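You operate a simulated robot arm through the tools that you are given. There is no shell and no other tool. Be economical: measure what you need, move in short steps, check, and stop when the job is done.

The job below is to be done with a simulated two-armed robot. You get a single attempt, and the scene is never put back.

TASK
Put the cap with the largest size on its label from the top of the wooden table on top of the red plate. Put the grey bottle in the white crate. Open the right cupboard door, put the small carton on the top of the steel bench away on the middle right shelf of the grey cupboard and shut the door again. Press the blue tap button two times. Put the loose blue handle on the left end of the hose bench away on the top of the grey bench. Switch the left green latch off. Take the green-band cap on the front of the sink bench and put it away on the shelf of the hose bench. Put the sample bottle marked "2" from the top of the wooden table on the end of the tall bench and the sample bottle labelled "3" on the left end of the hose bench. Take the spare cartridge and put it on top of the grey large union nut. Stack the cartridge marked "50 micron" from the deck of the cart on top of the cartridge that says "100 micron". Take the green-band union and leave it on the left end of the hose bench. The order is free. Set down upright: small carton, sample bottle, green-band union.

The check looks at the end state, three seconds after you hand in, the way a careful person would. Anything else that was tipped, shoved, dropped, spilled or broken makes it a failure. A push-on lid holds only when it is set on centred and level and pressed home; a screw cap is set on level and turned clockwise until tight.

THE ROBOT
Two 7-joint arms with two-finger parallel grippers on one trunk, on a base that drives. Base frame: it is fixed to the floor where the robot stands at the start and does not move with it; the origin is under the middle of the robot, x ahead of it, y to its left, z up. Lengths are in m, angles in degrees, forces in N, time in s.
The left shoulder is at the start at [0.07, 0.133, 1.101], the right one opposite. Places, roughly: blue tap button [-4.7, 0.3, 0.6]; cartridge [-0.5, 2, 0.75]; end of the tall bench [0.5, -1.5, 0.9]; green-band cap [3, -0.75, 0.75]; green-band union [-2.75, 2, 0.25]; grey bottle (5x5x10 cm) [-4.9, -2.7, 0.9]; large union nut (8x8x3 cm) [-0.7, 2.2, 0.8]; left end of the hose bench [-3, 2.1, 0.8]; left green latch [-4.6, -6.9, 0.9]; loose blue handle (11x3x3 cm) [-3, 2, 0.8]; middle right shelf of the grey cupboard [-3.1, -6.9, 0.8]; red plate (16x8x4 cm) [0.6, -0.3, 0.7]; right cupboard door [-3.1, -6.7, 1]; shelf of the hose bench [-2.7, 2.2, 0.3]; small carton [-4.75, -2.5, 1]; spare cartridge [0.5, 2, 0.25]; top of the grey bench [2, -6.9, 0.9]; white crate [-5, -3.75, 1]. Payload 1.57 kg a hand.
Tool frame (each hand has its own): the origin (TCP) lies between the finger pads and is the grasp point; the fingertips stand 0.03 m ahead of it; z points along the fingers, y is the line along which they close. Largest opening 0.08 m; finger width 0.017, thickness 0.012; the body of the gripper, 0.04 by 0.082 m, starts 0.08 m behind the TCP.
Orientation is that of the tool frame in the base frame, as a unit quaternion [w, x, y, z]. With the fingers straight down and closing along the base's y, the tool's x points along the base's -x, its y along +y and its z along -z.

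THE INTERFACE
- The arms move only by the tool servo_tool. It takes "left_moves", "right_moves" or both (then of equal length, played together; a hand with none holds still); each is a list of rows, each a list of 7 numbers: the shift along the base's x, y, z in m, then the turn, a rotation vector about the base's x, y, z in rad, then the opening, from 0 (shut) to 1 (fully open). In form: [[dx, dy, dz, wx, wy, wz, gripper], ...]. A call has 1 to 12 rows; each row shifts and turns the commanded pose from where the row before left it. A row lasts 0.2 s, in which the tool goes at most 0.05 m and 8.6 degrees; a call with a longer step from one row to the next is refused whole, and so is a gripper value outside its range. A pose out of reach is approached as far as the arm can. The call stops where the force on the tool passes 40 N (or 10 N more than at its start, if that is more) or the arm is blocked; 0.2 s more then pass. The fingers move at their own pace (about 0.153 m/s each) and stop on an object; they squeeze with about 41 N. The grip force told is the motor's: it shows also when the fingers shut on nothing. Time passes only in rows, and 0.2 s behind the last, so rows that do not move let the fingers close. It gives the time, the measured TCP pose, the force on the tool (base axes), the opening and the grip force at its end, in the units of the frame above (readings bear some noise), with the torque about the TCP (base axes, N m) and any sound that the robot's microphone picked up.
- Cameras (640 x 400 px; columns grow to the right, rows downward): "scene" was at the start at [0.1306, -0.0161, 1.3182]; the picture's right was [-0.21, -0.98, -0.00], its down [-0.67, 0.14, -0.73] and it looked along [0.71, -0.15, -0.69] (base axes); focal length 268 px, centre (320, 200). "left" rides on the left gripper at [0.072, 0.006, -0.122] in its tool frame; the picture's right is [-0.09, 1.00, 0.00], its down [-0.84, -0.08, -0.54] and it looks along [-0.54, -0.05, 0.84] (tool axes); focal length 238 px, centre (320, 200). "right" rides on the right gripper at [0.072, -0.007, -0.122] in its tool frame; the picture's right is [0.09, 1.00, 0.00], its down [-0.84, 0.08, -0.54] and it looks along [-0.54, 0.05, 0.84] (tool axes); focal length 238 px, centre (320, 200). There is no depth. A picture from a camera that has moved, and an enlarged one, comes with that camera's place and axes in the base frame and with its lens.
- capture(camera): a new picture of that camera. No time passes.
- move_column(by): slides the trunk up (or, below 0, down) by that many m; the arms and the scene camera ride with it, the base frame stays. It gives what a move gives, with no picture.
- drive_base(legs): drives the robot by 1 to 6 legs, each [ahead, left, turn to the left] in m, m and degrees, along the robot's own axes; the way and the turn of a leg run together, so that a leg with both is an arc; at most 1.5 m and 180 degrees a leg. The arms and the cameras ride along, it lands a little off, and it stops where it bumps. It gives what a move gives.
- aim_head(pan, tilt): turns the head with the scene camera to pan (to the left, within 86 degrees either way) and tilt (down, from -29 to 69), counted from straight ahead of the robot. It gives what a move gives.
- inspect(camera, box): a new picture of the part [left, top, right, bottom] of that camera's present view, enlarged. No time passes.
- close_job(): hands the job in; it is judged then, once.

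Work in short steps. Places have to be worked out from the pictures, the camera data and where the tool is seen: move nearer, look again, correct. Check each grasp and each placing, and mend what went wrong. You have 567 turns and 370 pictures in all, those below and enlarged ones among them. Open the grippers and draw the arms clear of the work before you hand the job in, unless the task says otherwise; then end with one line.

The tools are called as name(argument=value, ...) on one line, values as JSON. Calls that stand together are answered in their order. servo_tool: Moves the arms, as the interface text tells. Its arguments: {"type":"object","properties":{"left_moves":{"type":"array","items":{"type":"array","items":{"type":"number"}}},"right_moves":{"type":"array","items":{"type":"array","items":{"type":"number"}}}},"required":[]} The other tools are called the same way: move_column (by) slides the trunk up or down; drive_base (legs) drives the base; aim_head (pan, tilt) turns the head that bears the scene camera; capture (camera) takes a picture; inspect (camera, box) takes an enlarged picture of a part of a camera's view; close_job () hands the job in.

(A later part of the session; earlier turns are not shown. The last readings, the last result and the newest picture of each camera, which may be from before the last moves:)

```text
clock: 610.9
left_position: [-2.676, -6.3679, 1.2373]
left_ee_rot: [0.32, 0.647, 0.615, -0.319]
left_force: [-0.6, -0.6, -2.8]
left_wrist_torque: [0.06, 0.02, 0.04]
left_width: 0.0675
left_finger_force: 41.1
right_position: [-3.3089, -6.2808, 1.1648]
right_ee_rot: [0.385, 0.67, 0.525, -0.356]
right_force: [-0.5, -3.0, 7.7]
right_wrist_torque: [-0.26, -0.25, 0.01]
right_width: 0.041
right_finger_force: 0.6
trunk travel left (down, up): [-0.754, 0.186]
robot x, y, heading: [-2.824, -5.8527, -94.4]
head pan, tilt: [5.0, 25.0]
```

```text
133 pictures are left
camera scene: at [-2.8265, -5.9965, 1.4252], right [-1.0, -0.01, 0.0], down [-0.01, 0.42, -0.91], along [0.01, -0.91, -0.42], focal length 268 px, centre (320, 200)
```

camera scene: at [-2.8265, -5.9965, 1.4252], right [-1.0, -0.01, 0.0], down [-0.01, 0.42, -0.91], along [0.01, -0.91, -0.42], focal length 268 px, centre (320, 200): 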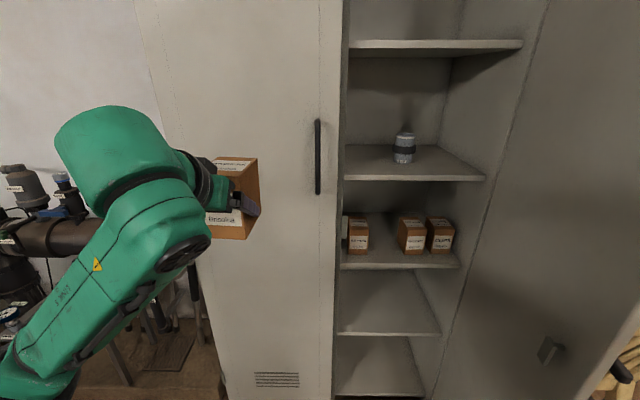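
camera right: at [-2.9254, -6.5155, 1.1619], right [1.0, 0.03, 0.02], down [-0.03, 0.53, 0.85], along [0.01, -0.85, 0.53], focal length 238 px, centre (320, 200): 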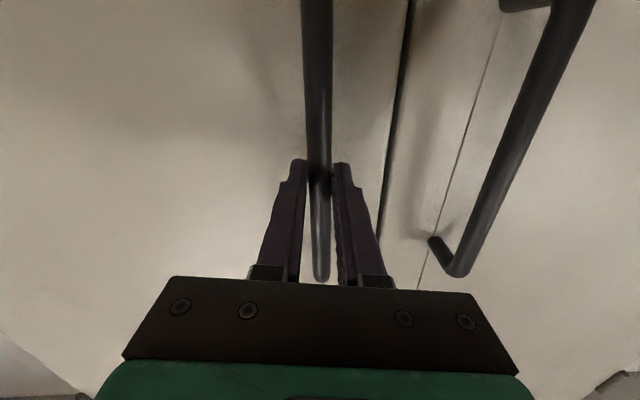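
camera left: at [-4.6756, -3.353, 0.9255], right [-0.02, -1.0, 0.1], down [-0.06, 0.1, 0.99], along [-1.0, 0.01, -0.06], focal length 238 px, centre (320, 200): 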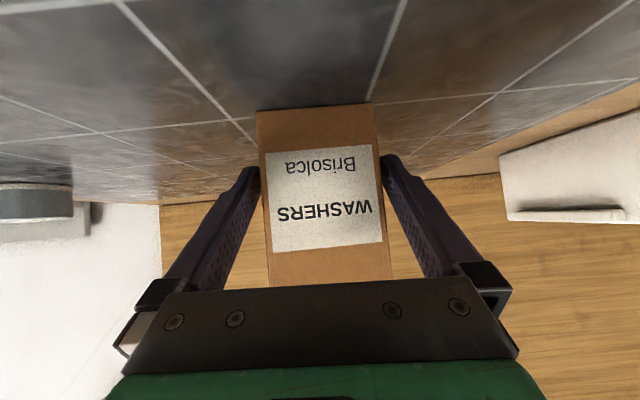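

My batch tangled the right hand with the door bar. I stop and look right to see the contact before moving.

aim_head(pan=-55, tilt=25)

capture(camera="scene")

capture(camera="right")

```text
clock: 612.2
left_position: [-2.6752, -6.3674, 1.2374]
left_ee_rot: [0.319, 0.647, 0.615, -0.319]
left_force: [0.6, 0.0, -2.4]
left_wrist_torque: [0.05, 0.02, 0.03]
left_width: 0.0675
left_finger_force: 40.6
right_position: [-3.309, -6.2796, 1.1635]
right_ee_rot: [0.385, 0.67, 0.525, -0.355]
right_force: [-1.2, -5.2, 12.1]
right_wrist_torque: [-0.39, -0.15, -0.32]
right_width: 0.0415
right_finger_force: 0.9
trunk travel left (down, up): [-0.754, 0.186]
robot x, y, heading: [-2.8265, -5.8548, -94.4]
head pan, tilt: [-55.0, 25.0]
```

```text
132 pictures are left
camera scene: at [-2.906, -5.9517, 1.4252], right [-0.51, 0.86, 0.0], down [0.36, 0.22, -0.91], along [-0.78, -0.46, -0.42], focal length 268 px, centre (320, 200)
```

scene: 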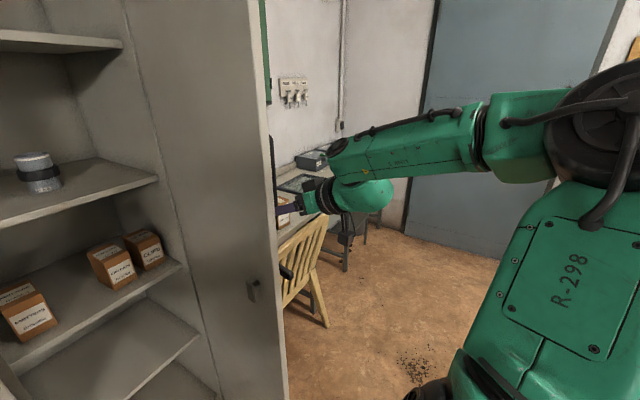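

```text
131 pictures are left
camera right: at [-3.2922, -6.14, 1.1544], right [0.99, -0.11, 0.06], down [-0.05, 0.11, 0.99], along [-0.12, -0.99, 0.1], focal length 238 px, centre (320, 200)
```

right: 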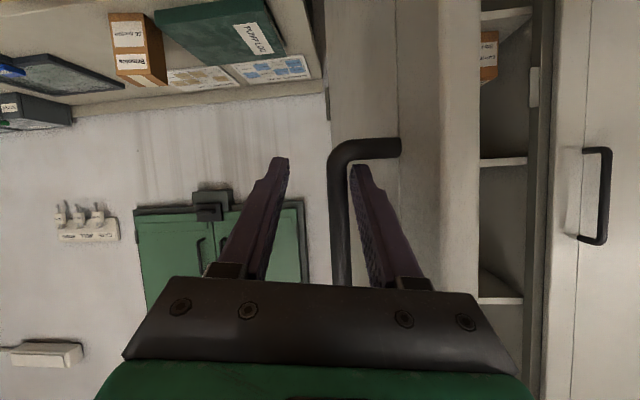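

The bar sits loosely between the fingers. Driving the base straight back pulls the hand out cleanly, so I back up 0.25 m.

drive_base(legs=[[-0.1, 0.0, 0], [-0.15, 0, 0]])

capture(camera="right")

```text
clock: 613.0
left_position: [-2.6742, -6.3507, 1.2338]
left_ee_rot: [0.318, 0.646, 0.618, -0.314]
left_force: [-0.5, -0.9, -2.2]
left_wrist_torque: [0.06, 0.01, -0.01]
left_width: 0.0678
left_finger_force: 41.1
right_position: [-3.309, -6.2685, 1.1679]
right_ee_rot: [0.389, 0.667, 0.525, -0.359]
right_force: [0.4, -1.1, -0.8]
right_wrist_torque: [0.02, 0.03, 0.01]
right_width: 0.0399
right_finger_force: 0.1
trunk travel left (down, up): [-0.754, 0.186]
robot x, y, heading: [-2.8214, -5.8349, -94.1]
head pan, tilt: [-55.0, 25.0]
stopped in leg 1: the force on the tool passed its limit (the readings are from after the stop); the commanded pose is now the measured one
```

```text
130 pictures are left
camera right: at [-3.293, -6.1293, 1.1566], right [0.99, -0.11, 0.06], down [-0.05, 0.12, 0.99], along [-0.11, -0.99, 0.12], focal length 238 px, centre (320, 200)
```

right: 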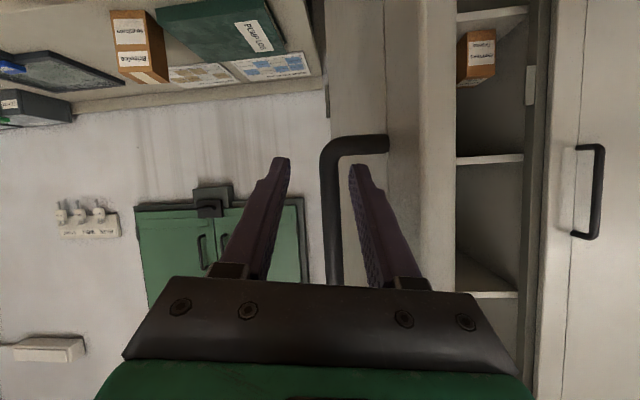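

The residual force is gone now; I try backing up again in short legs.

drive_base(legs=[[-0.08, 0.0, 0]])

capture(camera="right")

```text
clock: 614.1
left_position: [-2.6706, -6.2698, 1.2361]
left_ee_rot: [0.32, 0.646, 0.618, -0.315]
left_force: [0.6, -0.4, -2.0]
left_wrist_torque: [0.08, -0.02, 0.01]
left_width: 0.0674
left_finger_force: 41.8
right_position: [-3.3042, -6.1889, 1.1671]
right_ee_rot: [0.39, 0.666, 0.524, -0.36]
right_force: [-0.6, -0.6, 0.2]
right_wrist_torque: [0.02, -0.02, 0.01]
right_width: 0.0398
right_finger_force: 0.0
trunk travel left (down, up): [-0.754, 0.186]
robot x, y, heading: [-2.8188, -5.7536, -94.0]
head pan, tilt: [-55.0, 25.0]
```

```text
129 pictures are left
camera right: at [-3.2887, -6.0493, 1.1561], right [0.99, -0.11, 0.06], down [-0.05, 0.12, 0.99], along [-0.11, -0.99, 0.12], focal length 238 px, centre (320, 200)
```

right: 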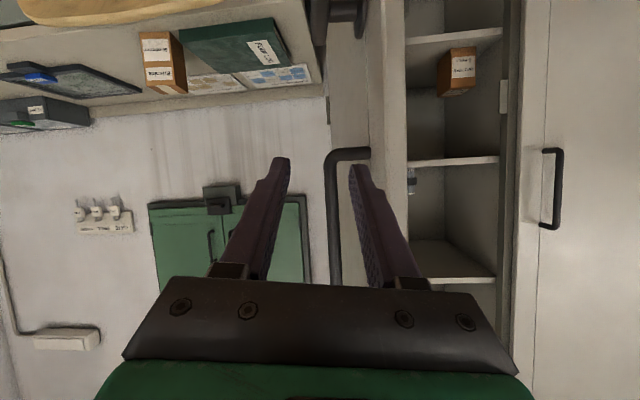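

Free. I back up 0.2 m more and then fold the right hand inward and to vertical, checking reach.

drive_base(legs=[[-0.2, 0.0, 0]])

servo_tool(right_moves=[[0.04, 0, 0, 0, 0, 0, 0.5], [0.045, 0, 0, 0, 0, 0, 0.5], [0.045, 0, 0, 0, 0, 0, 0.5], [0.03, 0, 0, 0.137, 0, 0, 0.5], [0.02, 0, 0, 0.137, 0, 0, 0.5], [0, 0, 0, 0.137, 0, 0, 0.5], [0, 0, 0, 0.137, 0, 0, 0.5], [0, 0, 0, 0.137, 0, 0, 0.5], [0, 0, 0, 0.137, 0, 0, 0.5], [0, 0.02, 0, 0.137, 0, 0, 0.5], [0, 0.02, 0, 0.137, 0, 0, 0.5]])

```text
clock: 615.7
left_position: [-2.6574, -6.0743, 1.2355]
left_ee_rot: [0.32, 0.645, 0.617, -0.316]
left_force: [0.2, 0.0, -2.0]
left_wrist_torque: [0.1, -0.02, -0.01]
left_width: 0.0675
left_finger_force: 41.2
right_position: [-3.2902, -5.9924, 1.1684]
right_ee_rot: [0.39, 0.666, 0.524, -0.36]
right_force: [0.2, -0.1, 0.3]
right_wrist_torque: [-0.02, 0.02, 0.01]
right_width: 0.0401
right_finger_force: 0.1
trunk travel left (down, up): [-0.754, 0.186]
robot x, y, heading: [-2.8086, -5.5586, -93.7]
head pan, tilt: [-55.0, 25.0]
```

```text
clock: 618.1
left_position: [-2.6564, -6.0719, 1.2357]
left_ee_rot: [0.321, 0.645, 0.617, -0.316]
left_force: [0.2, -0.4, -2.7]
left_wrist_torque: [0.06, -0.03, -0.03]
left_width: 0.0676
left_finger_force: 40.7
right_position: [-3.2126, -5.995, 1.1263]
right_ee_rot: [0.388, 0.667, 0.527, -0.356]
right_force: [0.2, 0.2, 0.1]
right_wrist_torque: [-0.03, -0.02, 0.0]
right_width: 0.0401
right_finger_force: 0.1
right hand out of reach, approached as far as the arm can: row 1, 2, 3, 4, 5, 6, 7, 8, 9, 10, 11
trunk travel left (down, up): [-0.754, 0.186]
robot x, y, heading: [-2.8057, -5.5598, -94.1]
head pan, tilt: [-55.0, 25.0]
```

The right arm is near a joint limit. I move the hand forward and inward a bit, without rotation, to free it.

servo_tool(right_moves=[[0.02, -0.04, 0.01, 0, 0, 0, 0.5], [0.02, -0.04, 0.01, 0, 0, 0, 0.5], [0.03, -0.03, 0.01, 0, 0, 0, 0.5], [0.04, 0, 0, 0, 0, 0, 0.5], [0.04, 0, 0, 0, 0, 0, 0.5]])

servo_tool(right_moves=[[0, 0, 0, 0.137, 0, 0, 0.5], [0, 0, 0, 0.137, 0, 0, 0.5], [0, 0, 0, 0.137, 0, 0, 0.5], [0, 0, 0, 0.137, 0, 0, 0.5]])

```text
clock: 619.3
left_position: [-2.6564, -6.0717, 1.2369]
left_ee_rot: [0.32, 0.646, 0.617, -0.317]
left_force: [0.4, -0.7, -1.8]
left_wrist_torque: [0.04, -0.01, -0.02]
left_width: 0.0675
left_finger_force: 41.1
right_position: [-3.0624, -6.1035, 1.1569]
right_ee_rot: [0.388, 0.667, 0.527, -0.356]
right_force: [0.4, 0.3, -0.1]
right_wrist_torque: [0.01, -0.04, 0.0]
right_width: 0.0398
right_finger_force: 0.0
right hand out of reach, approached as far as the arm can: row 1
trunk travel left (down, up): [-0.754, 0.186]
robot x, y, heading: [-2.8071, -5.5598, -93.8]
head pan, tilt: [-55.0, 25.0]
```

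```text
clock: 620.3
left_position: [-2.6563, -6.073, 1.2373]
left_ee_rot: [0.32, 0.646, 0.617, -0.317]
left_force: [-0.6, 0.1, -2.5]
left_wrist_torque: [0.05, 0.01, -0.02]
left_width: 0.0677
left_finger_force: 41.1
right_position: [-3.0614, -6.1067, 1.1555]
right_ee_rot: [0.192, 0.747, 0.605, -0.2]
right_force: [0.2, -0.8, -0.2]
right_wrist_torque: [0.02, 0.0, 0.0]
right_width: 0.0401
right_finger_force: 0.1
trunk travel left (down, up): [-0.754, 0.186]
robot x, y, heading: [-2.8081, -5.5602, -93.5]
head pan, tilt: [-55.0, 25.0]
```

Works again. I finish bringing it to vertical and pull it back toward the body.

servo_tool(right_moves=[[0, 0, 0, 0.137, 0, 0, 0.5], [0, 0, 0, 0.137, 0, 0, 0.5], [0, 0, 0, 0.137, 0, 0, 0.5], [0, 0, 0, 0.137, 0, 0, 0.5], [0, 0.045, 0, 0, 0, 0, 0.5], [0, 0.045, 0, 0, 0, 0, 0.5], [0, 0.045, 0, 0, 0, 0, 0.5], [0, 0.045, 0, 0, 0, 0, 0.5]])

aim_head(pan=0, tilt=20)

capture(camera="scene")

```text
clock: 622.1
left_position: [-2.6578, -6.0682, 1.2377]
left_ee_rot: [0.322, 0.645, 0.616, -0.317]
left_force: [-1.1, 0.4, -1.7]
left_wrist_torque: [0.08, 0.03, 0.03]
left_width: 0.0675
left_finger_force: 40.8
right_position: [-3.0614, -5.8949, 1.1254]
right_ee_rot: [0.011, 0.772, 0.634, -0.051]
right_force: [0.3, -0.3, 0.1]
right_wrist_torque: [-0.03, 0.02, 0.02]
right_width: 0.0401
right_finger_force: 0.0
right hand out of reach, approached as far as the arm can: row 3, 4
trunk travel left (down, up): [-0.754, 0.186]
robot x, y, heading: [-2.809, -5.5565, -93.9]
head pan, tilt: [-55.0, 25.0]
```

```text
clock: 623.3
left_position: [-2.6575, -6.0707, 1.2366]
left_ee_rot: [0.32, 0.646, 0.616, -0.317]
left_force: [-0.2, 0.4, -1.3]
left_wrist_torque: [0.06, 0.01, 0.01]
left_width: 0.0673
left_finger_force: 41.1
right_position: [-3.0622, -5.897, 1.1252]
right_ee_rot: [0.011, 0.771, 0.635, -0.051]
right_force: [0.6, -0.6, -0.3]
right_wrist_torque: [0.0, 0.0, 0.01]
right_width: 0.0398
right_finger_force: 0.1
trunk travel left (down, up): [-0.754, 0.186]
robot x, y, heading: [-2.8099, -5.5601, -93.9]
head pan, tilt: [0.0, 20.0]
```

```text
128 pictures are left
camera scene: at [-2.8177, -5.7019, 1.4332], right [-1.0, 0.07, 0.0], down [0.02, 0.34, -0.94], along [-0.06, -0.94, -0.34], focal length 268 px, centre (320, 200)
```

scene: 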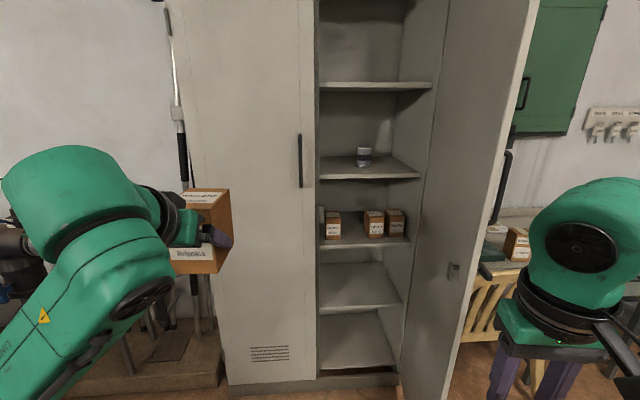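

The right arm is tucked. I bring it a bit more inward, lower the column 0.3 m, and approach with the robot turned ~20° right.

servo_tool(right_moves=[[0.04, 0, 0, 0, 0, 0, 0.5], [0.04, 0, 0, 0, 0, 0, 0.5], [0.04, 0, 0, 0, 0, 0, 0.5]])

move_column(by=-0.28)

drive_base(legs=[[0.3, 0.05, -18]])

capture(camera="scene")

capture(camera="left")

```text
clock: 624.1
left_position: [-2.6541, -6.0717, 1.2356]
left_ee_rot: [0.32, 0.646, 0.617, -0.317]
left_force: [0.5, -0.4, -2.9]
left_wrist_torque: [0.05, 0.0, -0.03]
left_width: 0.0676
left_finger_force: 40.7
right_position: [-2.9395, -5.8964, 1.1265]
right_ee_rot: [0.008, 0.772, 0.634, -0.051]
right_force: [0.1, 0.6, -0.3]
right_wrist_torque: [-0.03, 0.01, 0.01]
right_width: 0.04
right_finger_force: 0.1
trunk travel left (down, up): [-0.754, 0.186]
robot x, y, heading: [-2.8077, -5.5603, -94.0]
head pan, tilt: [0.0, 20.0]
```

```text
clock: 626.9
left_position: [-2.6556, -6.0716, 0.9577]
left_ee_rot: [0.319, 0.646, 0.617, -0.316]
left_force: [0.5, 0.2, -2.3]
left_wrist_torque: [0.08, -0.04, 0.03]
left_width: 0.0673
left_finger_force: 41.1
right_position: [-2.9411, -5.8957, 0.8447]
right_ee_rot: [0.01, 0.772, 0.634, -0.052]
right_force: [0.1, 0.2, 0.2]
right_wrist_torque: [0.01, -0.01, 0.0]
right_width: 0.0399
right_finger_force: 0.0
trunk travel left (down, up): [-0.474, 0.466]
robot x, y, heading: [-2.81, -5.5596, -94.1]
head pan, tilt: [0.0, 20.0]
```

```text
clock: 628.8
left_position: [-2.7067, -6.2604, 0.956]
left_ee_rot: [0.306, 0.672, 0.589, -0.328]
left_force: [-1.0, -0.8, -1.9]
left_wrist_torque: [0.04, 0.01, 0.07]
left_width: 0.0674
left_finger_force: 41.0
right_position: [-2.976, -6.0618, 0.8466]
right_ee_rot: [0.008, 0.797, 0.602, -0.051]
right_force: [0.9, 0.3, 0.9]
right_wrist_torque: [0.0, -0.01, 0.0]
right_width: 0.04
right_finger_force: 0.1
trunk travel left (down, up): [-0.474, 0.466]
robot x, y, heading: [-2.811, -5.7351, -98.9]
head pan, tilt: [0.0, 20.0]
stopped in leg 1: the robot was blocked; the commanded pose is now the measured one
```

```text
127 pictures are left
camera scene: at [-2.8365, -5.8789, 1.1529], right [-0.99, 0.15, 0.0], down [0.05, 0.34, -0.94], along [-0.14, -0.93, -0.34], focal length 268 px, centre (320, 200)
```

scene: 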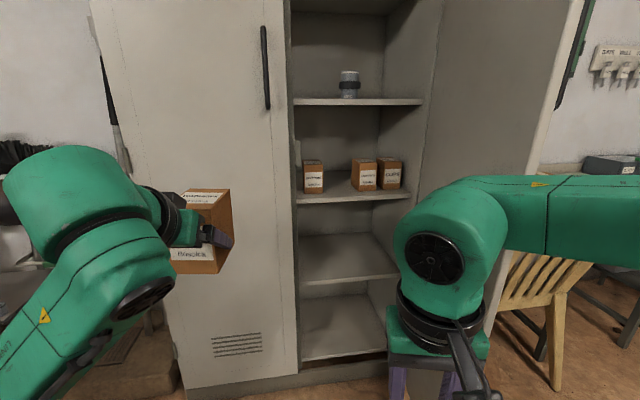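

```text
126 pictures are left
camera left: at [-2.6833, -6.1207, 0.9712], right [0.98, -0.17, 0.1], down [-0.11, -0.05, 0.99], along [-0.17, -0.98, -0.07], focal length 238 px, centre (320, 200)
```

left: 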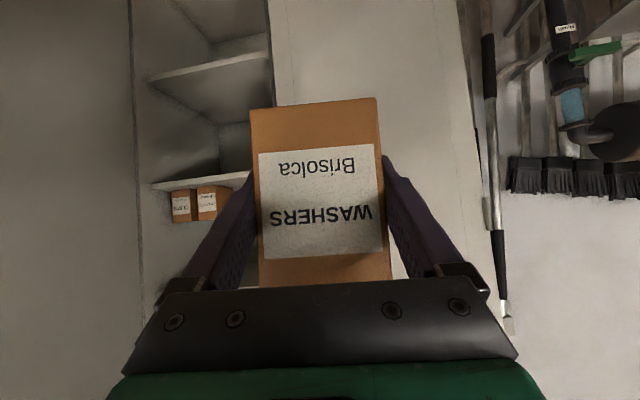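

Something blocked the base. I look right to see whether the right elbow touches the door or chair.

aim_head(pan=-65, tilt=35)

capture(camera="scene")

```text
clock: 630.1
left_position: [-2.7049, -6.2586, 0.9573]
left_ee_rot: [0.307, 0.671, 0.589, -0.33]
left_force: [0.1, 0.3, -2.6]
left_wrist_torque: [0.07, 0.01, 0.0]
left_width: 0.0676
left_finger_force: 41.0
right_position: [-2.9754, -6.0603, 0.8456]
right_ee_rot: [0.007, 0.797, 0.602, -0.052]
right_force: [-0.5, 0.1, -0.3]
right_wrist_torque: [0.01, -0.01, -0.01]
right_width: 0.0399
right_finger_force: 0.0
trunk travel left (down, up): [-0.474, 0.466]
robot x, y, heading: [-2.811, -5.7356, -98.6]
head pan, tilt: [-65.0, 35.0]
```

```text
125 pictures are left
camera scene: at [-2.9062, -5.81, 1.1293], right [-0.28, 0.96, 0.0], down [0.55, 0.16, -0.82], along [-0.79, -0.23, -0.57], focal length 268 px, centre (320, 200)
```

scene: 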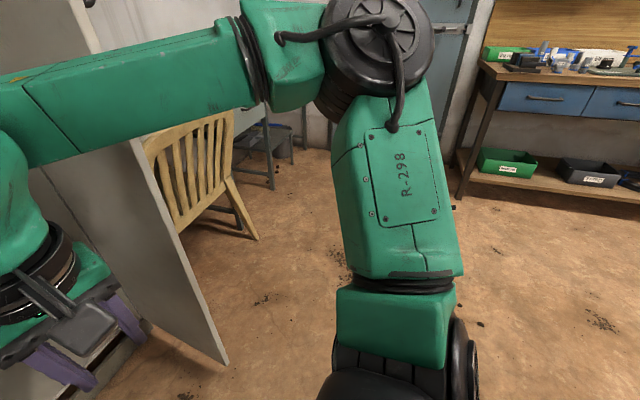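

The right forearm meets the open door's edge. I back off and swing the right hand out to the right side, close beside the body.

drive_base(legs=[[-0.12, 0.0, 8]])

servo_tool(right_moves=[[-0.035, 0.02, 0.01, 0, 0, 0, 0.5], [-0.035, 0.025, 0.01, 0, 0, 0, 0.5], [-0.035, 0.025, 0.01, 0, 0, 0, 0.5], [-0.035, 0.025, 0.01, 0, 0, 0, 0.5], [-0.035, 0.025, 0.01, 0, 0, 0, 0.5], [-0.035, 0.025, 0.01, 0, 0, 0, 0.5], [-0.035, 0.025, 0.01, 0, 0, 0, 0.5], [-0.035, 0.025, 0.01, 0, 0, 0, 0.5]])

capture(camera="scene")

```text
clock: 631.4
left_position: [-2.6235, -6.1163, 0.9559]
left_ee_rot: [0.329, 0.627, 0.636, -0.307]
left_force: [0.5, -1.0, -1.9]
left_wrist_torque: [-0.01, -0.01, 0.02]
left_width: 0.0676
left_finger_force: 41.4
right_position: [-2.9181, -5.9588, 0.8452]
right_ee_rot: [0.011, 0.752, 0.657, -0.051]
right_force: [0.3, 0.1, 0.1]
right_wrist_torque: [-0.02, 0.0, 0.01]
right_width: 0.0399
right_finger_force: 0.1
trunk travel left (down, up): [-0.474, 0.466]
robot x, y, heading: [-2.8072, -5.6153, -90.7]
head pan, tilt: [-65.0, 35.0]
```

```text
clock: 633.2
left_position: [-2.6242, -6.116, 0.9565]
left_ee_rot: [0.329, 0.628, 0.636, -0.306]
left_force: [-0.9, -0.1, -2.7]
left_wrist_torque: [0.09, 0.01, -0.02]
left_width: 0.0676
left_finger_force: 40.6
right_position: [-3.1632, -5.79, 0.9144]
right_ee_rot: [0.011, 0.752, 0.657, -0.051]
right_force: [-0.8, -0.9, 0.6]
right_wrist_torque: [-0.02, 0.01, 0.01]
right_width: 0.04
right_finger_force: 0.0
right hand out of reach, approached as far as the arm can: row 8
trunk travel left (down, up): [-0.474, 0.466]
robot x, y, heading: [-2.8071, -5.6177, -90.4]
head pan, tilt: [-65.0, 35.0]
```

```text
124 pictures are left
camera scene: at [-2.8852, -5.7012, 1.1293], right [-0.41, 0.91, 0.0], down [0.52, 0.24, -0.82], along [-0.75, -0.34, -0.57], focal length 268 px, centre (320, 200)
```

scene: 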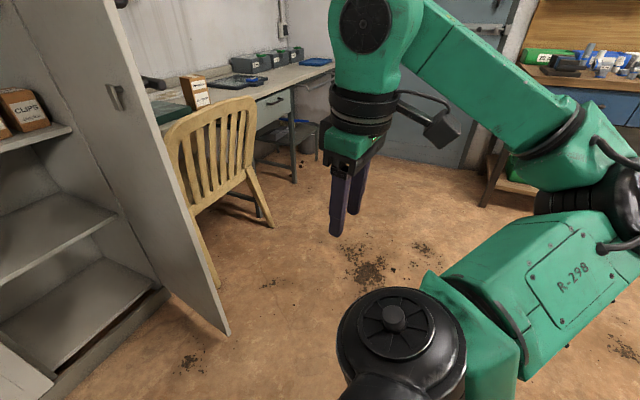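

The right arm now sits beside the body. I pull the right hand back slightly more and drive toward the insertion position (robot ≈(-3.0, -6.0), heading -90).

servo_tool(right_moves=[[0, 0.03, 0, 0, 0, 0, 0.5], [0, 0.03, 0, 0, 0, 0, 0.5], [0, 0.03, 0, 0, 0, 0, 0.5]])

drive_base(legs=[[0.15, -0.16, 0]])

aim_head(pan=0, tilt=25)

capture(camera="scene")

capture(camera="left")

```text
clock: 634.0
left_position: [-2.6243, -6.1158, 0.9567]
left_ee_rot: [0.33, 0.627, 0.635, -0.307]
left_force: [-0.8, 0.3, -1.8]
left_wrist_torque: [0.06, 0.01, -0.03]
left_width: 0.0674
left_finger_force: 41.1
right_position: [-3.1231, -5.7467, 0.9007]
right_ee_rot: [0.012, 0.752, 0.657, -0.051]
right_force: [1.3, -1.2, -0.8]
right_wrist_torque: [0.01, -0.02, 0.01]
right_width: 0.0398
right_finger_force: 0.1
right hand out of reach, approached as far as the arm can: row 1, 2, 3
trunk travel left (down, up): [-0.474, 0.466]
robot x, y, heading: [-2.8011, -5.613, -90.6]
head pan, tilt: [-65.0, 35.0]
```

```text
clock: 635.6
left_position: [-2.7817, -6.265, 0.956]
left_ee_rot: [0.329, 0.627, 0.636, -0.306]
left_force: [0.4, 0.4, -2.6]
left_wrist_torque: [0.04, -0.01, 0.01]
left_width: 0.0677
left_finger_force: 41.1
right_position: [-3.2831, -5.8959, 0.9003]
right_ee_rot: [0.011, 0.752, 0.657, -0.052]
right_force: [-0.2, 0.3, -0.3]
right_wrist_torque: [0.0, 0.0, -0.01]
right_width: 0.0399
right_finger_force: 0.1
trunk travel left (down, up): [-0.474, 0.466]
robot x, y, heading: [-2.9632, -5.7621, -90.5]
head pan, tilt: [-65.0, 35.0]
```

```text
clock: 637.0
left_position: [-2.7811, -6.2644, 0.9569]
left_ee_rot: [0.33, 0.627, 0.636, -0.307]
left_force: [-0.2, -0.1, -2.1]
left_wrist_torque: [0.07, -0.02, 0.03]
left_width: 0.0674
left_finger_force: 41.0
right_position: [-3.2815, -5.8956, 0.8997]
right_ee_rot: [0.012, 0.753, 0.656, -0.052]
right_force: [-0.6, -0.5, 0.2]
right_wrist_torque: [0.02, 0.0, 0.01]
right_width: 0.0398
right_finger_force: 0.0
trunk travel left (down, up): [-0.474, 0.466]
robot x, y, heading: [-2.9643, -5.7614, -90.4]
head pan, tilt: [0.0, 25.0]
```

```text
123 pictures are left
camera scene: at [-2.964, -5.9044, 1.1451], right [-1.0, 0.01, 0.0], down [0.0, 0.42, -0.91], along [-0.01, -0.91, -0.42], focal length 268 px, centre (320, 200)
```

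scene: 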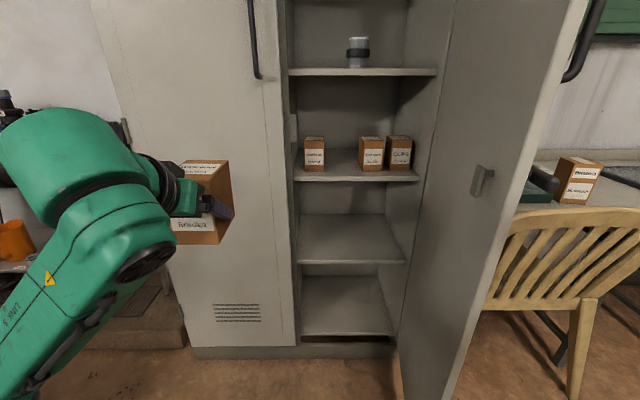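

```text
122 pictures are left
camera left: at [-2.7781, -6.1234, 0.9718], right [0.99, -0.03, 0.1], down [-0.1, -0.06, 0.99], along [-0.02, -1.0, -0.07], focal length 238 px, centre (320, 200)
```

left: 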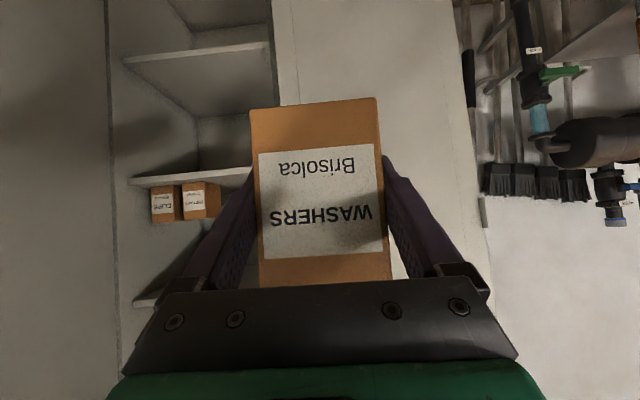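

Shelf front ≈ y -6.67, z≈0.863; the gap between boxes is centred at x≈-3.044. I drive to (-3.0, -6.0) and move the left hand in front of the gap.

drive_base(legs=[[0.23, -0.035, 0]])

servo_tool(left_moves=[[-0.045, 0, 0, 0, 0, 0, 0.5], [-0.045, 0, 0, 0, 0, 0, 0.5], [-0.045, 0, 0, 0, 0, 0, 0.5], [-0.045, 0, 0, 0, 0, 0, 0.5], [-0.045, 0, 0, 0, 0, 0, 0.5]])

capture(camera="scene")

capture(camera="left")

```text
clock: 638.7
left_position: [-2.8196, -6.4915, 0.9558]
left_ee_rot: [0.33, 0.627, 0.636, -0.306]
left_force: [-0.2, -0.2, -1.9]
left_wrist_torque: [0.1, 0.01, 0.01]
left_width: 0.0678
left_finger_force: 41.1
right_position: [-3.3196, -6.1222, 0.9015]
right_ee_rot: [0.012, 0.752, 0.657, -0.051]
right_force: [-0.8, -1.3, 0.3]
right_wrist_torque: [0.02, 0.0, 0.01]
right_width: 0.0399
right_finger_force: 0.1
trunk travel left (down, up): [-0.474, 0.466]
robot x, y, heading: [-3.0001, -5.9902, -90.5]
head pan, tilt: [0.0, 25.0]
```

```text
clock: 639.9
left_position: [-3.0477, -6.4901, 0.9567]
left_ee_rot: [0.331, 0.627, 0.635, -0.306]
left_force: [0.1, 0.5, -2.0]
left_wrist_torque: [0.03, 0.01, 0.02]
left_width: 0.0677
left_finger_force: 40.9
right_position: [-3.3208, -6.1219, 0.8988]
right_ee_rot: [0.014, 0.752, 0.657, -0.05]
right_force: [0.1, -0.3, -0.5]
right_wrist_torque: [-0.01, -0.01, -0.01]
right_width: 0.04
right_finger_force: 0.1
trunk travel left (down, up): [-0.474, 0.466]
robot x, y, heading: [-3.0036, -5.9921, -90.8]
head pan, tilt: [0.0, 25.0]
```

```text
121 pictures are left
camera scene: at [-3.0033, -6.132, 1.1451], right [-1.0, 0.01, 0.0], down [0.01, 0.42, -0.91], along [-0.01, -0.91, -0.42], focal length 268 px, centre (320, 200)
```

scene: 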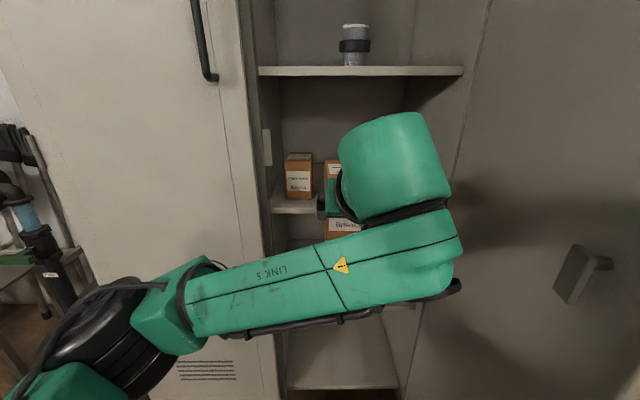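

```text
120 pictures are left
camera left: at [-3.0449, -6.3497, 0.9711], right [0.99, -0.03, 0.1], down [-0.1, -0.06, 0.99], along [-0.02, -1.0, -0.07], focal length 238 px, centre (320, 200)
```

left: 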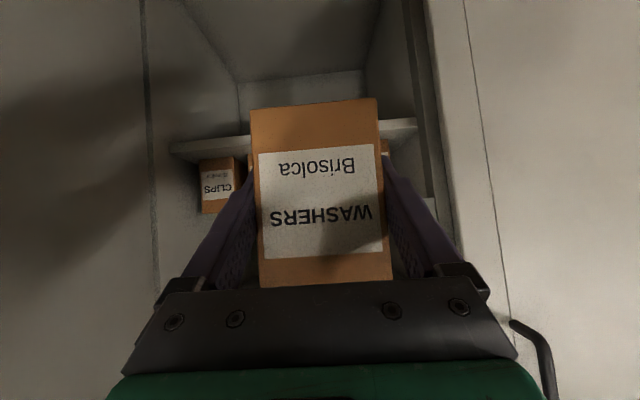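

Lateral alignment looks right. I advance 0.17 m (still short of the boxes), lowering slightly, and check.

servo_tool(left_moves=[[0.001, -0.04, -0.004, 0, 0, 0, 0.5], [0.001, -0.04, -0.004, 0, 0, 0, 0.5], [0.001, -0.04, -0.004, 0, 0, 0, 0.5], [0, -0.04, -0.003, 0, 0, 0, 0.5]])

capture(camera="left")

capture(camera="scene")

```text
clock: 640.9
left_position: [-3.0447, -6.6534, 0.9413]
left_ee_rot: [0.33, 0.628, 0.634, -0.307]
left_force: [0.0, 0.9, -2.6]
left_wrist_torque: [0.03, -0.03, 0.0]
left_width: 0.0675
left_finger_force: 40.9
right_position: [-3.3202, -6.123, 0.8994]
right_ee_rot: [0.011, 0.752, 0.657, -0.051]
right_force: [0.2, -0.1, 0.4]
right_wrist_torque: [0.0, -0.03, -0.01]
right_width: 0.0403
right_finger_force: 0.1
trunk travel left (down, up): [-0.474, 0.466]
robot x, y, heading: [-3.0013, -5.9924, -90.4]
head pan, tilt: [0.0, 25.0]
```

```text
119 pictures are left
camera left: at [-3.041, -6.5124, 0.9564], right [0.99, -0.03, 0.1], down [-0.1, -0.06, 0.99], along [-0.03, -1.0, -0.07], focal length 238 px, centre (320, 200)
```

left: 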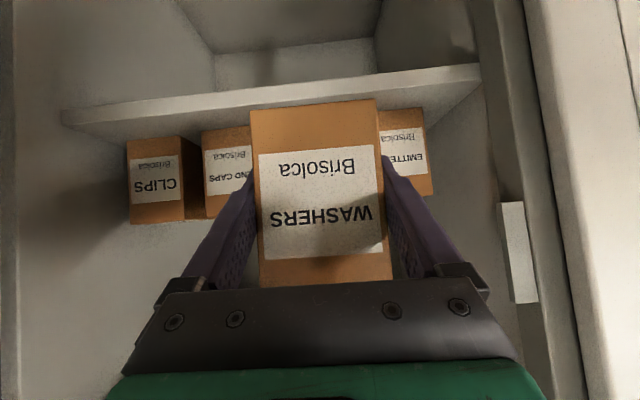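

```text
118 pictures are left
camera scene: at [-3.0021, -6.1326, 1.145], right [-1.0, 0.01, 0.0], down [0.0, 0.42, -0.91], along [-0.01, -0.91, -0.42], focal length 268 px, centre (320, 200)
```

scene: 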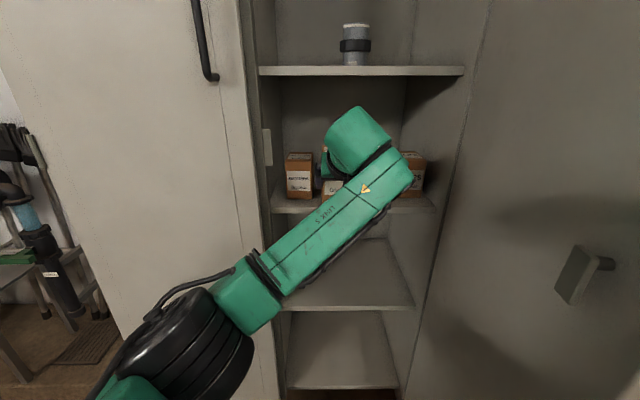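

Boxes' fronts are at y≈-6.80 and the shelf edge at -6.687, so the carton fits in front. I advance to y≈-6.737 and lower to contact.

servo_tool(left_moves=[[-0.003, -0.042, 0, 0, 0, 0, 0.5], [-0.003, -0.042, 0, 0, 0, 0, 0.5], [0, 0, -0.008, 0, 0, 0, 0.5], [0, 0, -0.005, 0, 0, 0, 0.5]])

servo_tool(left_moves=[[0, 0, -0.004, 0, 0, 0, 0.5], [0, 0, -0.003, 0, 0, 0, 0.5]])

servo_tool(left_moves=[[0, 0, -0.003, 0, 0, 0, 0.5], [0, 0, -0.003, 0, 0, 0, 0.5]])

```text
clock: 641.9
left_position: [-3.044, -6.6836, 0.928]
left_ee_rot: [0.33, 0.628, 0.635, -0.307]
left_force: [0.7, 0.6, -1.9]
left_wrist_torque: [0.05, 0.01, 0.02]
left_width: 0.0674
left_finger_force: 40.6
left hand out of reach, approached as far as the arm can: row 1, 2
right_position: [-3.3196, -6.1232, 0.8993]
right_ee_rot: [0.011, 0.753, 0.656, -0.052]
right_force: [-0.7, -0.3, -0.4]
right_wrist_torque: [0.02, -0.02, 0.01]
right_width: 0.0403
right_finger_force: 0.1
trunk travel left (down, up): [-0.474, 0.466]
robot x, y, heading: [-3.0024, -5.991, -90.7]
head pan, tilt: [0.0, 25.0]
```

```text
clock: 642.5
left_position: [-3.0441, -6.6839, 0.9212]
left_ee_rot: [0.329, 0.628, 0.636, -0.307]
left_force: [0.4, -0.3, -1.5]
left_wrist_torque: [0.1, -0.02, 0.02]
left_width: 0.0675
left_finger_force: 41.4
right_position: [-3.3209, -6.122, 0.8988]
right_ee_rot: [0.01, 0.752, 0.657, -0.051]
right_force: [0.5, -0.7, -0.2]
right_wrist_torque: [-0.01, -0.03, -0.03]
right_width: 0.0401
right_finger_force: 0.1
trunk travel left (down, up): [-0.474, 0.466]
robot x, y, heading: [-2.9987, -5.9895, -90.6]
head pan, tilt: [0.0, 25.0]
```

```text
clock: 643.1
left_position: [-3.0442, -6.6838, 0.9151]
left_ee_rot: [0.33, 0.627, 0.636, -0.306]
left_force: [0.3, -0.8, -1.6]
left_wrist_torque: [0.03, 0.0, -0.03]
left_width: 0.0675
left_finger_force: 41.2
right_position: [-3.3202, -6.1225, 0.9001]
right_ee_rot: [0.012, 0.752, 0.657, -0.052]
right_force: [-0.1, 0.5, -0.7]
right_wrist_torque: [0.02, 0.04, 0.0]
right_width: 0.04
right_finger_force: 0.0
trunk travel left (down, up): [-0.474, 0.466]
robot x, y, heading: [-3.0015, -5.9892, -90.5]
head pan, tilt: [0.0, 25.0]
```

Reach limit at y=-6.684. I raise 2 cm and drive the base 5.5 cm forward.

servo_tool(left_moves=[[0, 0, 0.012, 0, 0, 0, 0.5], [0, 0, 0.012, 0, 0, 0, 0.5]])

drive_base(legs=[[0.055, 0, 0]])

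capture(camera="left")

```text
clock: 643.7
left_position: [-3.0423, -6.6832, 0.9394]
left_ee_rot: [0.329, 0.628, 0.635, -0.307]
left_force: [-0.7, 0.5, -2.2]
left_wrist_torque: [0.04, 0.0, 0.02]
left_width: 0.0678
left_finger_force: 40.8
right_position: [-3.3194, -6.122, 0.8993]
right_ee_rot: [0.012, 0.752, 0.657, -0.052]
right_force: [0.4, -0.1, -0.6]
right_wrist_torque: [-0.02, 0.01, 0.0]
right_width: 0.0403
right_finger_force: 0.0
trunk travel left (down, up): [-0.474, 0.466]
robot x, y, heading: [-2.9996, -5.9888, -90.5]
head pan, tilt: [0.0, 25.0]
```

```text
clock: 644.7
left_position: [-3.0437, -6.7393, 0.9395]
left_ee_rot: [0.329, 0.628, 0.636, -0.306]
left_force: [0.2, -0.3, -2.7]
left_wrist_torque: [0.08, 0.0, 0.02]
left_width: 0.0678
left_finger_force: 40.9
right_position: [-3.3198, -6.1789, 0.8998]
right_ee_rot: [0.012, 0.752, 0.657, -0.052]
right_force: [0.1, 0.6, -0.4]
right_wrist_torque: [-0.03, -0.02, 0.03]
right_width: 0.04
right_finger_force: 0.1
trunk travel left (down, up): [-0.474, 0.466]
robot x, y, heading: [-3.0006, -6.0447, -90.6]
head pan, tilt: [0.0, 25.0]
```

```text
117 pictures are left
camera left: at [-3.0398, -6.5988, 0.9539], right [0.99, -0.03, 0.1], down [-0.1, -0.07, 0.99], along [-0.02, -1.0, -0.07], focal length 238 px, centre (320, 200)
```

left: 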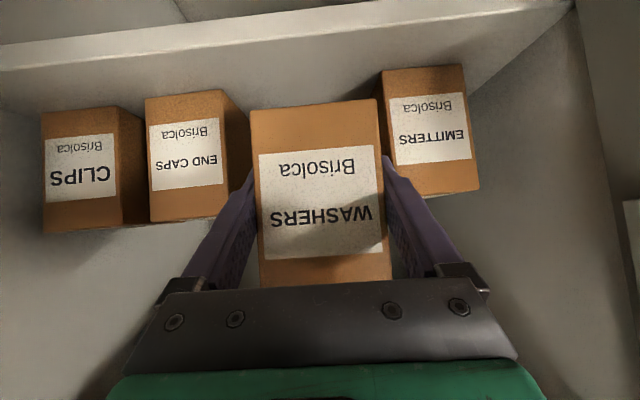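

The carton is now well inside, just in front of the boxes. I shift -1.2 cm in x and 8 mm back, then lower to contact.

servo_tool(left_moves=[[-0.012, 0.008, 0, 0, 0, 0, 0.5], [0, 0, -0.012, 0, 0, 0, 0.5], [0, 0, -0.008, 0, 0, 0, 0.5]])

servo_tool(left_moves=[[0, 0, -0.005, 0, 0, 0, 0.5], [0, 0, -0.004, 0, 0, 0, 0.5]])

servo_tool(left_moves=[[0, 0, -0.004, 0, 0, 0, 0.5], [0, 0, -0.004, 0, 0, 0, 0.5]])

```text
clock: 645.5
left_position: [-3.0559, -6.7309, 0.9188]
left_ee_rot: [0.33, 0.628, 0.635, -0.307]
left_force: [-0.4, 0.5, -1.9]
left_wrist_torque: [0.05, 0.02, 0.03]
left_width: 0.0675
left_finger_force: 41.7
right_position: [-3.3204, -6.1764, 0.9002]
right_ee_rot: [0.012, 0.752, 0.657, -0.051]
right_force: [0.5, -0.5, 0.6]
right_wrist_torque: [0.03, -0.01, 0.0]
right_width: 0.04
right_finger_force: 0.0
trunk travel left (down, up): [-0.474, 0.466]
robot x, y, heading: [-3.0021, -6.046, -90.4]
head pan, tilt: [0.0, 25.0]
```

```text
clock: 646.1
left_position: [-3.0546, -6.7305, 0.9093]
left_ee_rot: [0.329, 0.628, 0.636, -0.306]
left_force: [-0.1, 0.3, -2.4]
left_wrist_torque: [0.05, 0.02, 0.01]
left_width: 0.0679
left_finger_force: 41.0
right_position: [-3.3211, -6.1782, 0.9003]
right_ee_rot: [0.012, 0.752, 0.657, -0.052]
right_force: [1.0, 0.2, 0.3]
right_wrist_torque: [-0.03, 0.01, 0.01]
right_width: 0.0398
right_finger_force: 0.1
trunk travel left (down, up): [-0.474, 0.466]
robot x, y, heading: [-2.9982, -6.0472, -90.5]
head pan, tilt: [0.0, 25.0]
```

```text
clock: 646.7
left_position: [-3.0557, -6.7306, 0.9024]
left_ee_rot: [0.33, 0.628, 0.635, -0.307]
left_force: [-0.2, -0.6, -1.9]
left_wrist_torque: [0.08, -0.02, -0.01]
left_width: 0.0677
left_finger_force: 41.0
right_position: [-3.32, -6.178, 0.899]
right_ee_rot: [0.011, 0.752, 0.657, -0.052]
right_force: [0.3, 1.0, 0.3]
right_wrist_torque: [0.01, 0.0, 0.02]
right_width: 0.0402
right_finger_force: 0.0
trunk travel left (down, up): [-0.474, 0.466]
robot x, y, heading: [-3.0003, -6.0464, -90.5]
head pan, tilt: [0.0, 25.0]
```

Not yet in contact; I continue lowering in small steps.

servo_tool(left_moves=[[0, 0, -0.004, 0, 0, 0, 0.5], [0, 0, -0.004, 0, 0, 0, 0.5]])

servo_tool(left_moves=[[0, 0, -0.003, 0, 0, 0, 0.5], [0, 0, -0.003, 0, 0, 0, 0.5]])

inspect(camera="left", box=[180, 40, 460, 290])

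```text
clock: 647.3
left_position: [-3.0555, -6.7307, 0.8941]
left_ee_rot: [0.329, 0.628, 0.635, -0.306]
left_force: [-0.3, 0.2, -1.4]
left_wrist_torque: [0.06, 0.04, -0.01]
left_width: 0.0676
left_finger_force: 41.1
right_position: [-3.3189, -6.178, 0.9009]
right_ee_rot: [0.011, 0.752, 0.657, -0.051]
right_force: [0.1, 0.1, -0.4]
right_wrist_torque: [0.0, -0.01, 0.0]
right_width: 0.0403
right_finger_force: 0.0
trunk travel left (down, up): [-0.474, 0.466]
robot x, y, heading: [-3.0011, -6.0454, -90.3]
head pan, tilt: [0.0, 25.0]
```

```text
clock: 647.9
left_position: [-3.0558, -6.7315, 0.8892]
left_ee_rot: [0.33, 0.627, 0.636, -0.307]
left_force: [-0.6, 0.5, -2.8]
left_wrist_torque: [0.06, 0.01, 0.01]
left_width: 0.0675
left_finger_force: 40.9
right_position: [-3.3197, -6.1768, 0.9002]
right_ee_rot: [0.012, 0.752, 0.657, -0.052]
right_force: [-0.5, -0.9, -0.8]
right_wrist_torque: [-0.01, -0.01, 0.01]
right_width: 0.04
right_finger_force: 0.1
trunk travel left (down, up): [-0.474, 0.466]
robot x, y, heading: [-2.9999, -6.0471, -90.7]
head pan, tilt: [0.0, 25.0]
```

```text
1.60 times, centred on (320, 165) of left
camera zoom: at [-3.052, -6.5903, 0.9036], right [0.99, -0.03, 0.1], down [-0.1, -0.06, 0.99], along [-0.02, -1.0, -0.07], focal length 381 px, centre (320, 256)
```

zoom: 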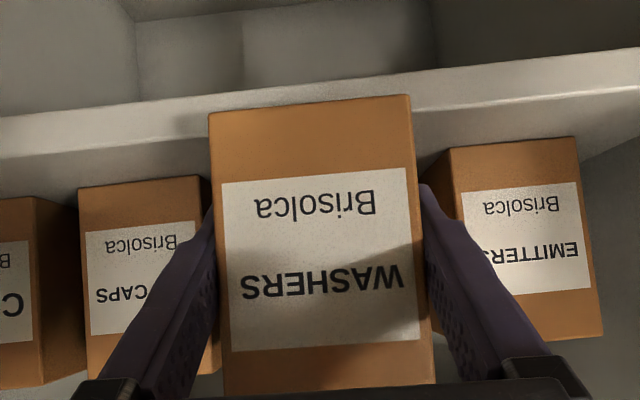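

The carton appears to overlap the shelf's front edge in view, so the shelf edge may be deeper than I thought. I look closer before going on.

capture(camera="left")

capture(camera="scene")

```text
115 pictures are left
camera left: at [-3.052, -6.5903, 0.9036], right [0.99, -0.03, 0.1], down [-0.1, -0.06, 0.99], along [-0.02, -1.0, -0.07], focal length 238 px, centre (320, 200)
```

left: 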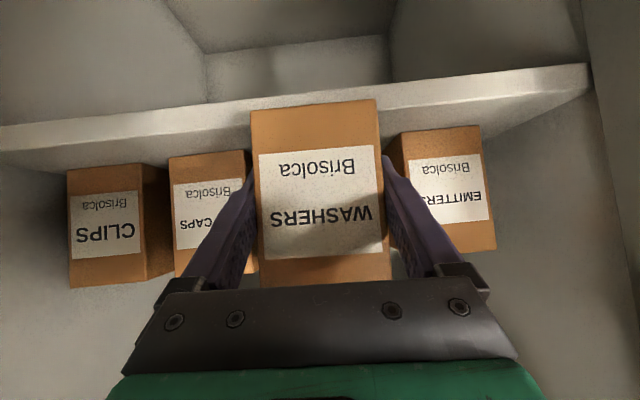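

```text
114 pictures are left
camera scene: at [-3.002, -6.1874, 1.145], right [-1.0, 0.01, 0.0], down [0.0, 0.42, -0.91], along [-0.01, -0.91, -0.42], focal length 268 px, centre (320, 200)
```

scene: 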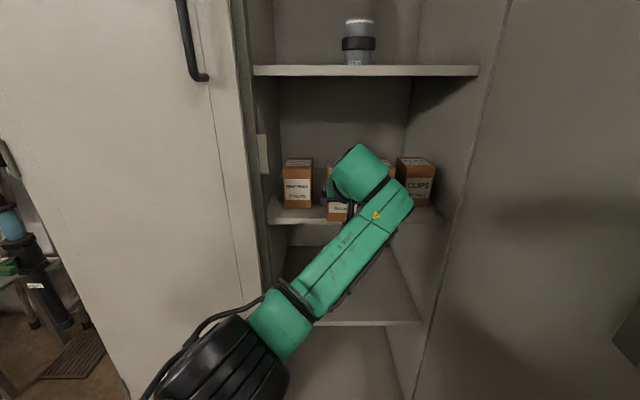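

Re-triangulating: the shelf edge is at y≈-6.748, z≈0.836 and the boxes at y≈-6.815. I raise the carton 2.5 cm, shift the right hand a bit outward, and drive 4.5 cm forward.

servo_tool(left_moves=[[0, 0, 0.012, 0, 0, 0, 0.5], [0, 0, 0.013, 0, 0, 0, 0.5]], right_moves=[[-0.025, 0, 0.0, 0, 0, 0, 0.5], [-0.025, 0, 0, 0, 0, 0, 0.5]])

drive_base(legs=[[0.045, 0, 0]])

capture(camera="left")

```text
clock: 648.5
left_position: [-3.0564, -6.7297, 0.9128]
left_ee_rot: [0.328, 0.629, 0.634, -0.308]
left_force: [0.1, -0.4, -2.1]
left_wrist_torque: [0.02, 0.01, 0.02]
left_width: 0.0675
left_finger_force: 41.4
right_position: [-3.3501, -6.2003, 0.8926]
right_ee_rot: [0.011, 0.753, 0.656, -0.052]
right_force: [0.7, -0.1, -0.6]
right_wrist_torque: [-0.02, -0.01, -0.03]
right_width: 0.04
right_finger_force: 0.1
right hand out of reach, approached as far as the arm can: row 1, 2
trunk travel left (down, up): [-0.474, 0.466]
robot x, y, heading: [-2.9997, -6.0487, -90.7]
head pan, tilt: [0.0, 25.0]
```

```text
clock: 649.5
left_position: [-3.0555, -6.7723, 0.9103]
left_ee_rot: [0.328, 0.628, 0.637, -0.304]
left_force: [-0.1, 0.7, -2.0]
left_wrist_torque: [0.06, 0.04, 0.0]
left_width: 0.0678
left_finger_force: 40.4
right_position: [-3.3479, -6.2371, 0.8932]
right_ee_rot: [0.005, 0.749, 0.661, -0.045]
right_force: [0.0, -0.1, 0.0]
right_wrist_torque: [0.0, -0.01, 0.0]
right_width: 0.0402
right_finger_force: 0.1
trunk travel left (down, up): [-0.474, 0.466]
robot x, y, heading: [-3.0002, -6.0884, -90.4]
head pan, tilt: [0.0, 25.0]
stopped in leg 1: the force on the tool passed its limit (the readings are from after the stop); the commanded pose is now the measured one
```

```text
113 pictures are left
camera left: at [-3.0524, -6.6319, 0.9263], right [0.99, -0.03, 0.1], down [-0.1, -0.07, 0.99], along [-0.02, -1.0, -0.07], focal length 238 px, centre (320, 200)
```

left: 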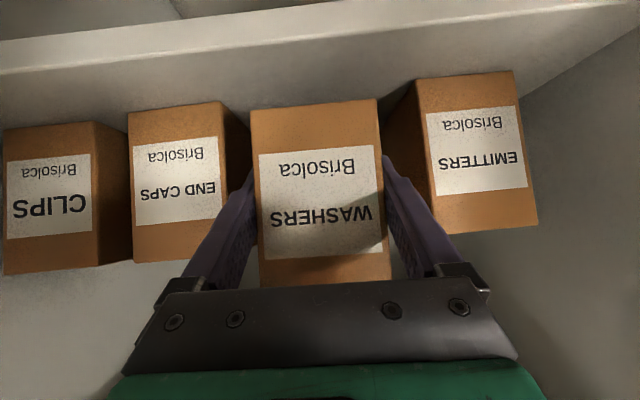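

The carton is now fully over the shelf (front ≈ -6.76). I lower it to contact.

servo_tool(left_moves=[[0, 0, -0.01, 0, 0, 0, 0.5], [0, 0, -0.006, 0, 0, 0, 0.5]])

servo_tool(left_moves=[[0, 0, -0.003, 0, 0, 0, 0.5], [0, 0, -0.003, 0, 0, 0, 0.5]])

servo_tool(left_moves=[[0, 0, -0.003, 0, 0, 0, 0.5], [0, 0, -0.002, 0, 0, 0, 0.5]])

```text
clock: 650.1
left_position: [-3.0563, -6.7731, 0.8944]
left_ee_rot: [0.328, 0.628, 0.636, -0.306]
left_force: [-0.1, 0.4, -2.0]
left_wrist_torque: [0.04, 0.02, 0.01]
left_width: 0.0676
left_finger_force: 41.0
right_position: [-3.348, -6.2369, 0.8936]
right_ee_rot: [0.005, 0.749, 0.661, -0.044]
right_force: [-0.6, -0.3, -1.2]
right_wrist_torque: [0.0, -0.02, 0.0]
right_width: 0.0401
right_finger_force: 0.0
trunk travel left (down, up): [-0.474, 0.466]
robot x, y, heading: [-3.0032, -6.0914, -90.5]
head pan, tilt: [0.0, 25.0]
```

```text
clock: 650.7
left_position: [-3.056, -6.7724, 0.8884]
left_ee_rot: [0.328, 0.628, 0.636, -0.305]
left_force: [-0.3, -0.2, -2.0]
left_wrist_torque: [0.06, -0.02, -0.01]
left_width: 0.0676
left_finger_force: 41.4
right_position: [-3.3469, -6.2375, 0.8935]
right_ee_rot: [0.005, 0.749, 0.661, -0.045]
right_force: [-0.1, 0.2, -0.2]
right_wrist_torque: [-0.02, -0.01, 0.0]
right_width: 0.04
right_finger_force: 0.1
trunk travel left (down, up): [-0.474, 0.466]
robot x, y, heading: [-2.9985, -6.0859, -90.6]
head pan, tilt: [0.0, 25.0]
```

```text
clock: 651.3
left_position: [-3.0564, -6.7721, 0.8861]
left_ee_rot: [0.329, 0.627, 0.636, -0.306]
left_force: [-0.8, -2.6, 3.6]
left_wrist_torque: [-0.44, 0.19, 0.04]
left_width: 0.0676
left_finger_force: 40.6
right_position: [-3.348, -6.2361, 0.8938]
right_ee_rot: [0.005, 0.749, 0.661, -0.044]
right_force: [0.4, 0.8, 0.2]
right_wrist_torque: [-0.05, -0.01, -0.01]
right_width: 0.0399
right_finger_force: 0.1
trunk travel left (down, up): [-0.474, 0.466]
robot x, y, heading: [-2.9994, -6.0891, -90.6]
head pan, tilt: [0.0, 25.0]
```

Contact begins (TCP 0.886). I press 3 mm more and check the seat visually.

servo_tool(left_moves=[[0, 0, -0.002, 0, 0, 0, 0.5], [0, 0, -0.002, 0, 0, 0, 0.5]])

capture(camera="left")

```text
clock: 651.9
left_position: [-3.0563, -6.7705, 0.8846]
left_ee_rot: [0.331, 0.626, 0.635, -0.309]
left_force: [1.0, -8.7, 17.6]
left_wrist_torque: [-0.93, 0.65, 0.17]
left_width: 0.0677
left_finger_force: 41.0
right_position: [-3.3465, -6.2351, 0.8932]
right_ee_rot: [0.005, 0.748, 0.662, -0.044]
right_force: [-0.6, -0.2, 0.2]
right_wrist_torque: [-0.01, 0.03, 0.0]
right_width: 0.0401
right_finger_force: 0.1
trunk travel left (down, up): [-0.474, 0.466]
robot x, y, heading: [-2.9995, -6.0875, -90.3]
head pan, tilt: [0.0, 25.0]
```

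```text
112 pictures are left
camera left: at [-3.0524, -6.6302, 0.8995], right [0.99, -0.03, 0.1], down [-0.1, -0.06, 0.99], along [-0.02, -1.0, -0.06], focal length 238 px, centre (320, 200)
```

left: 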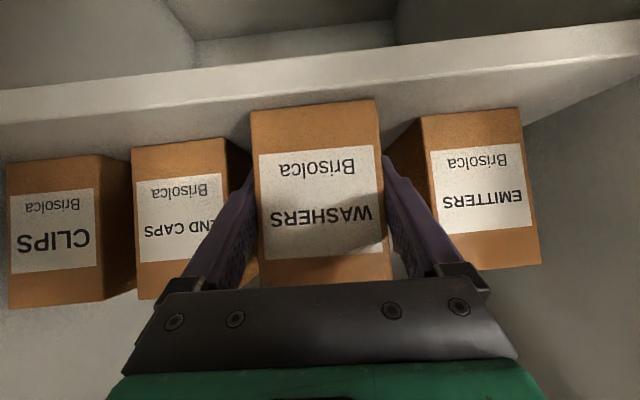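

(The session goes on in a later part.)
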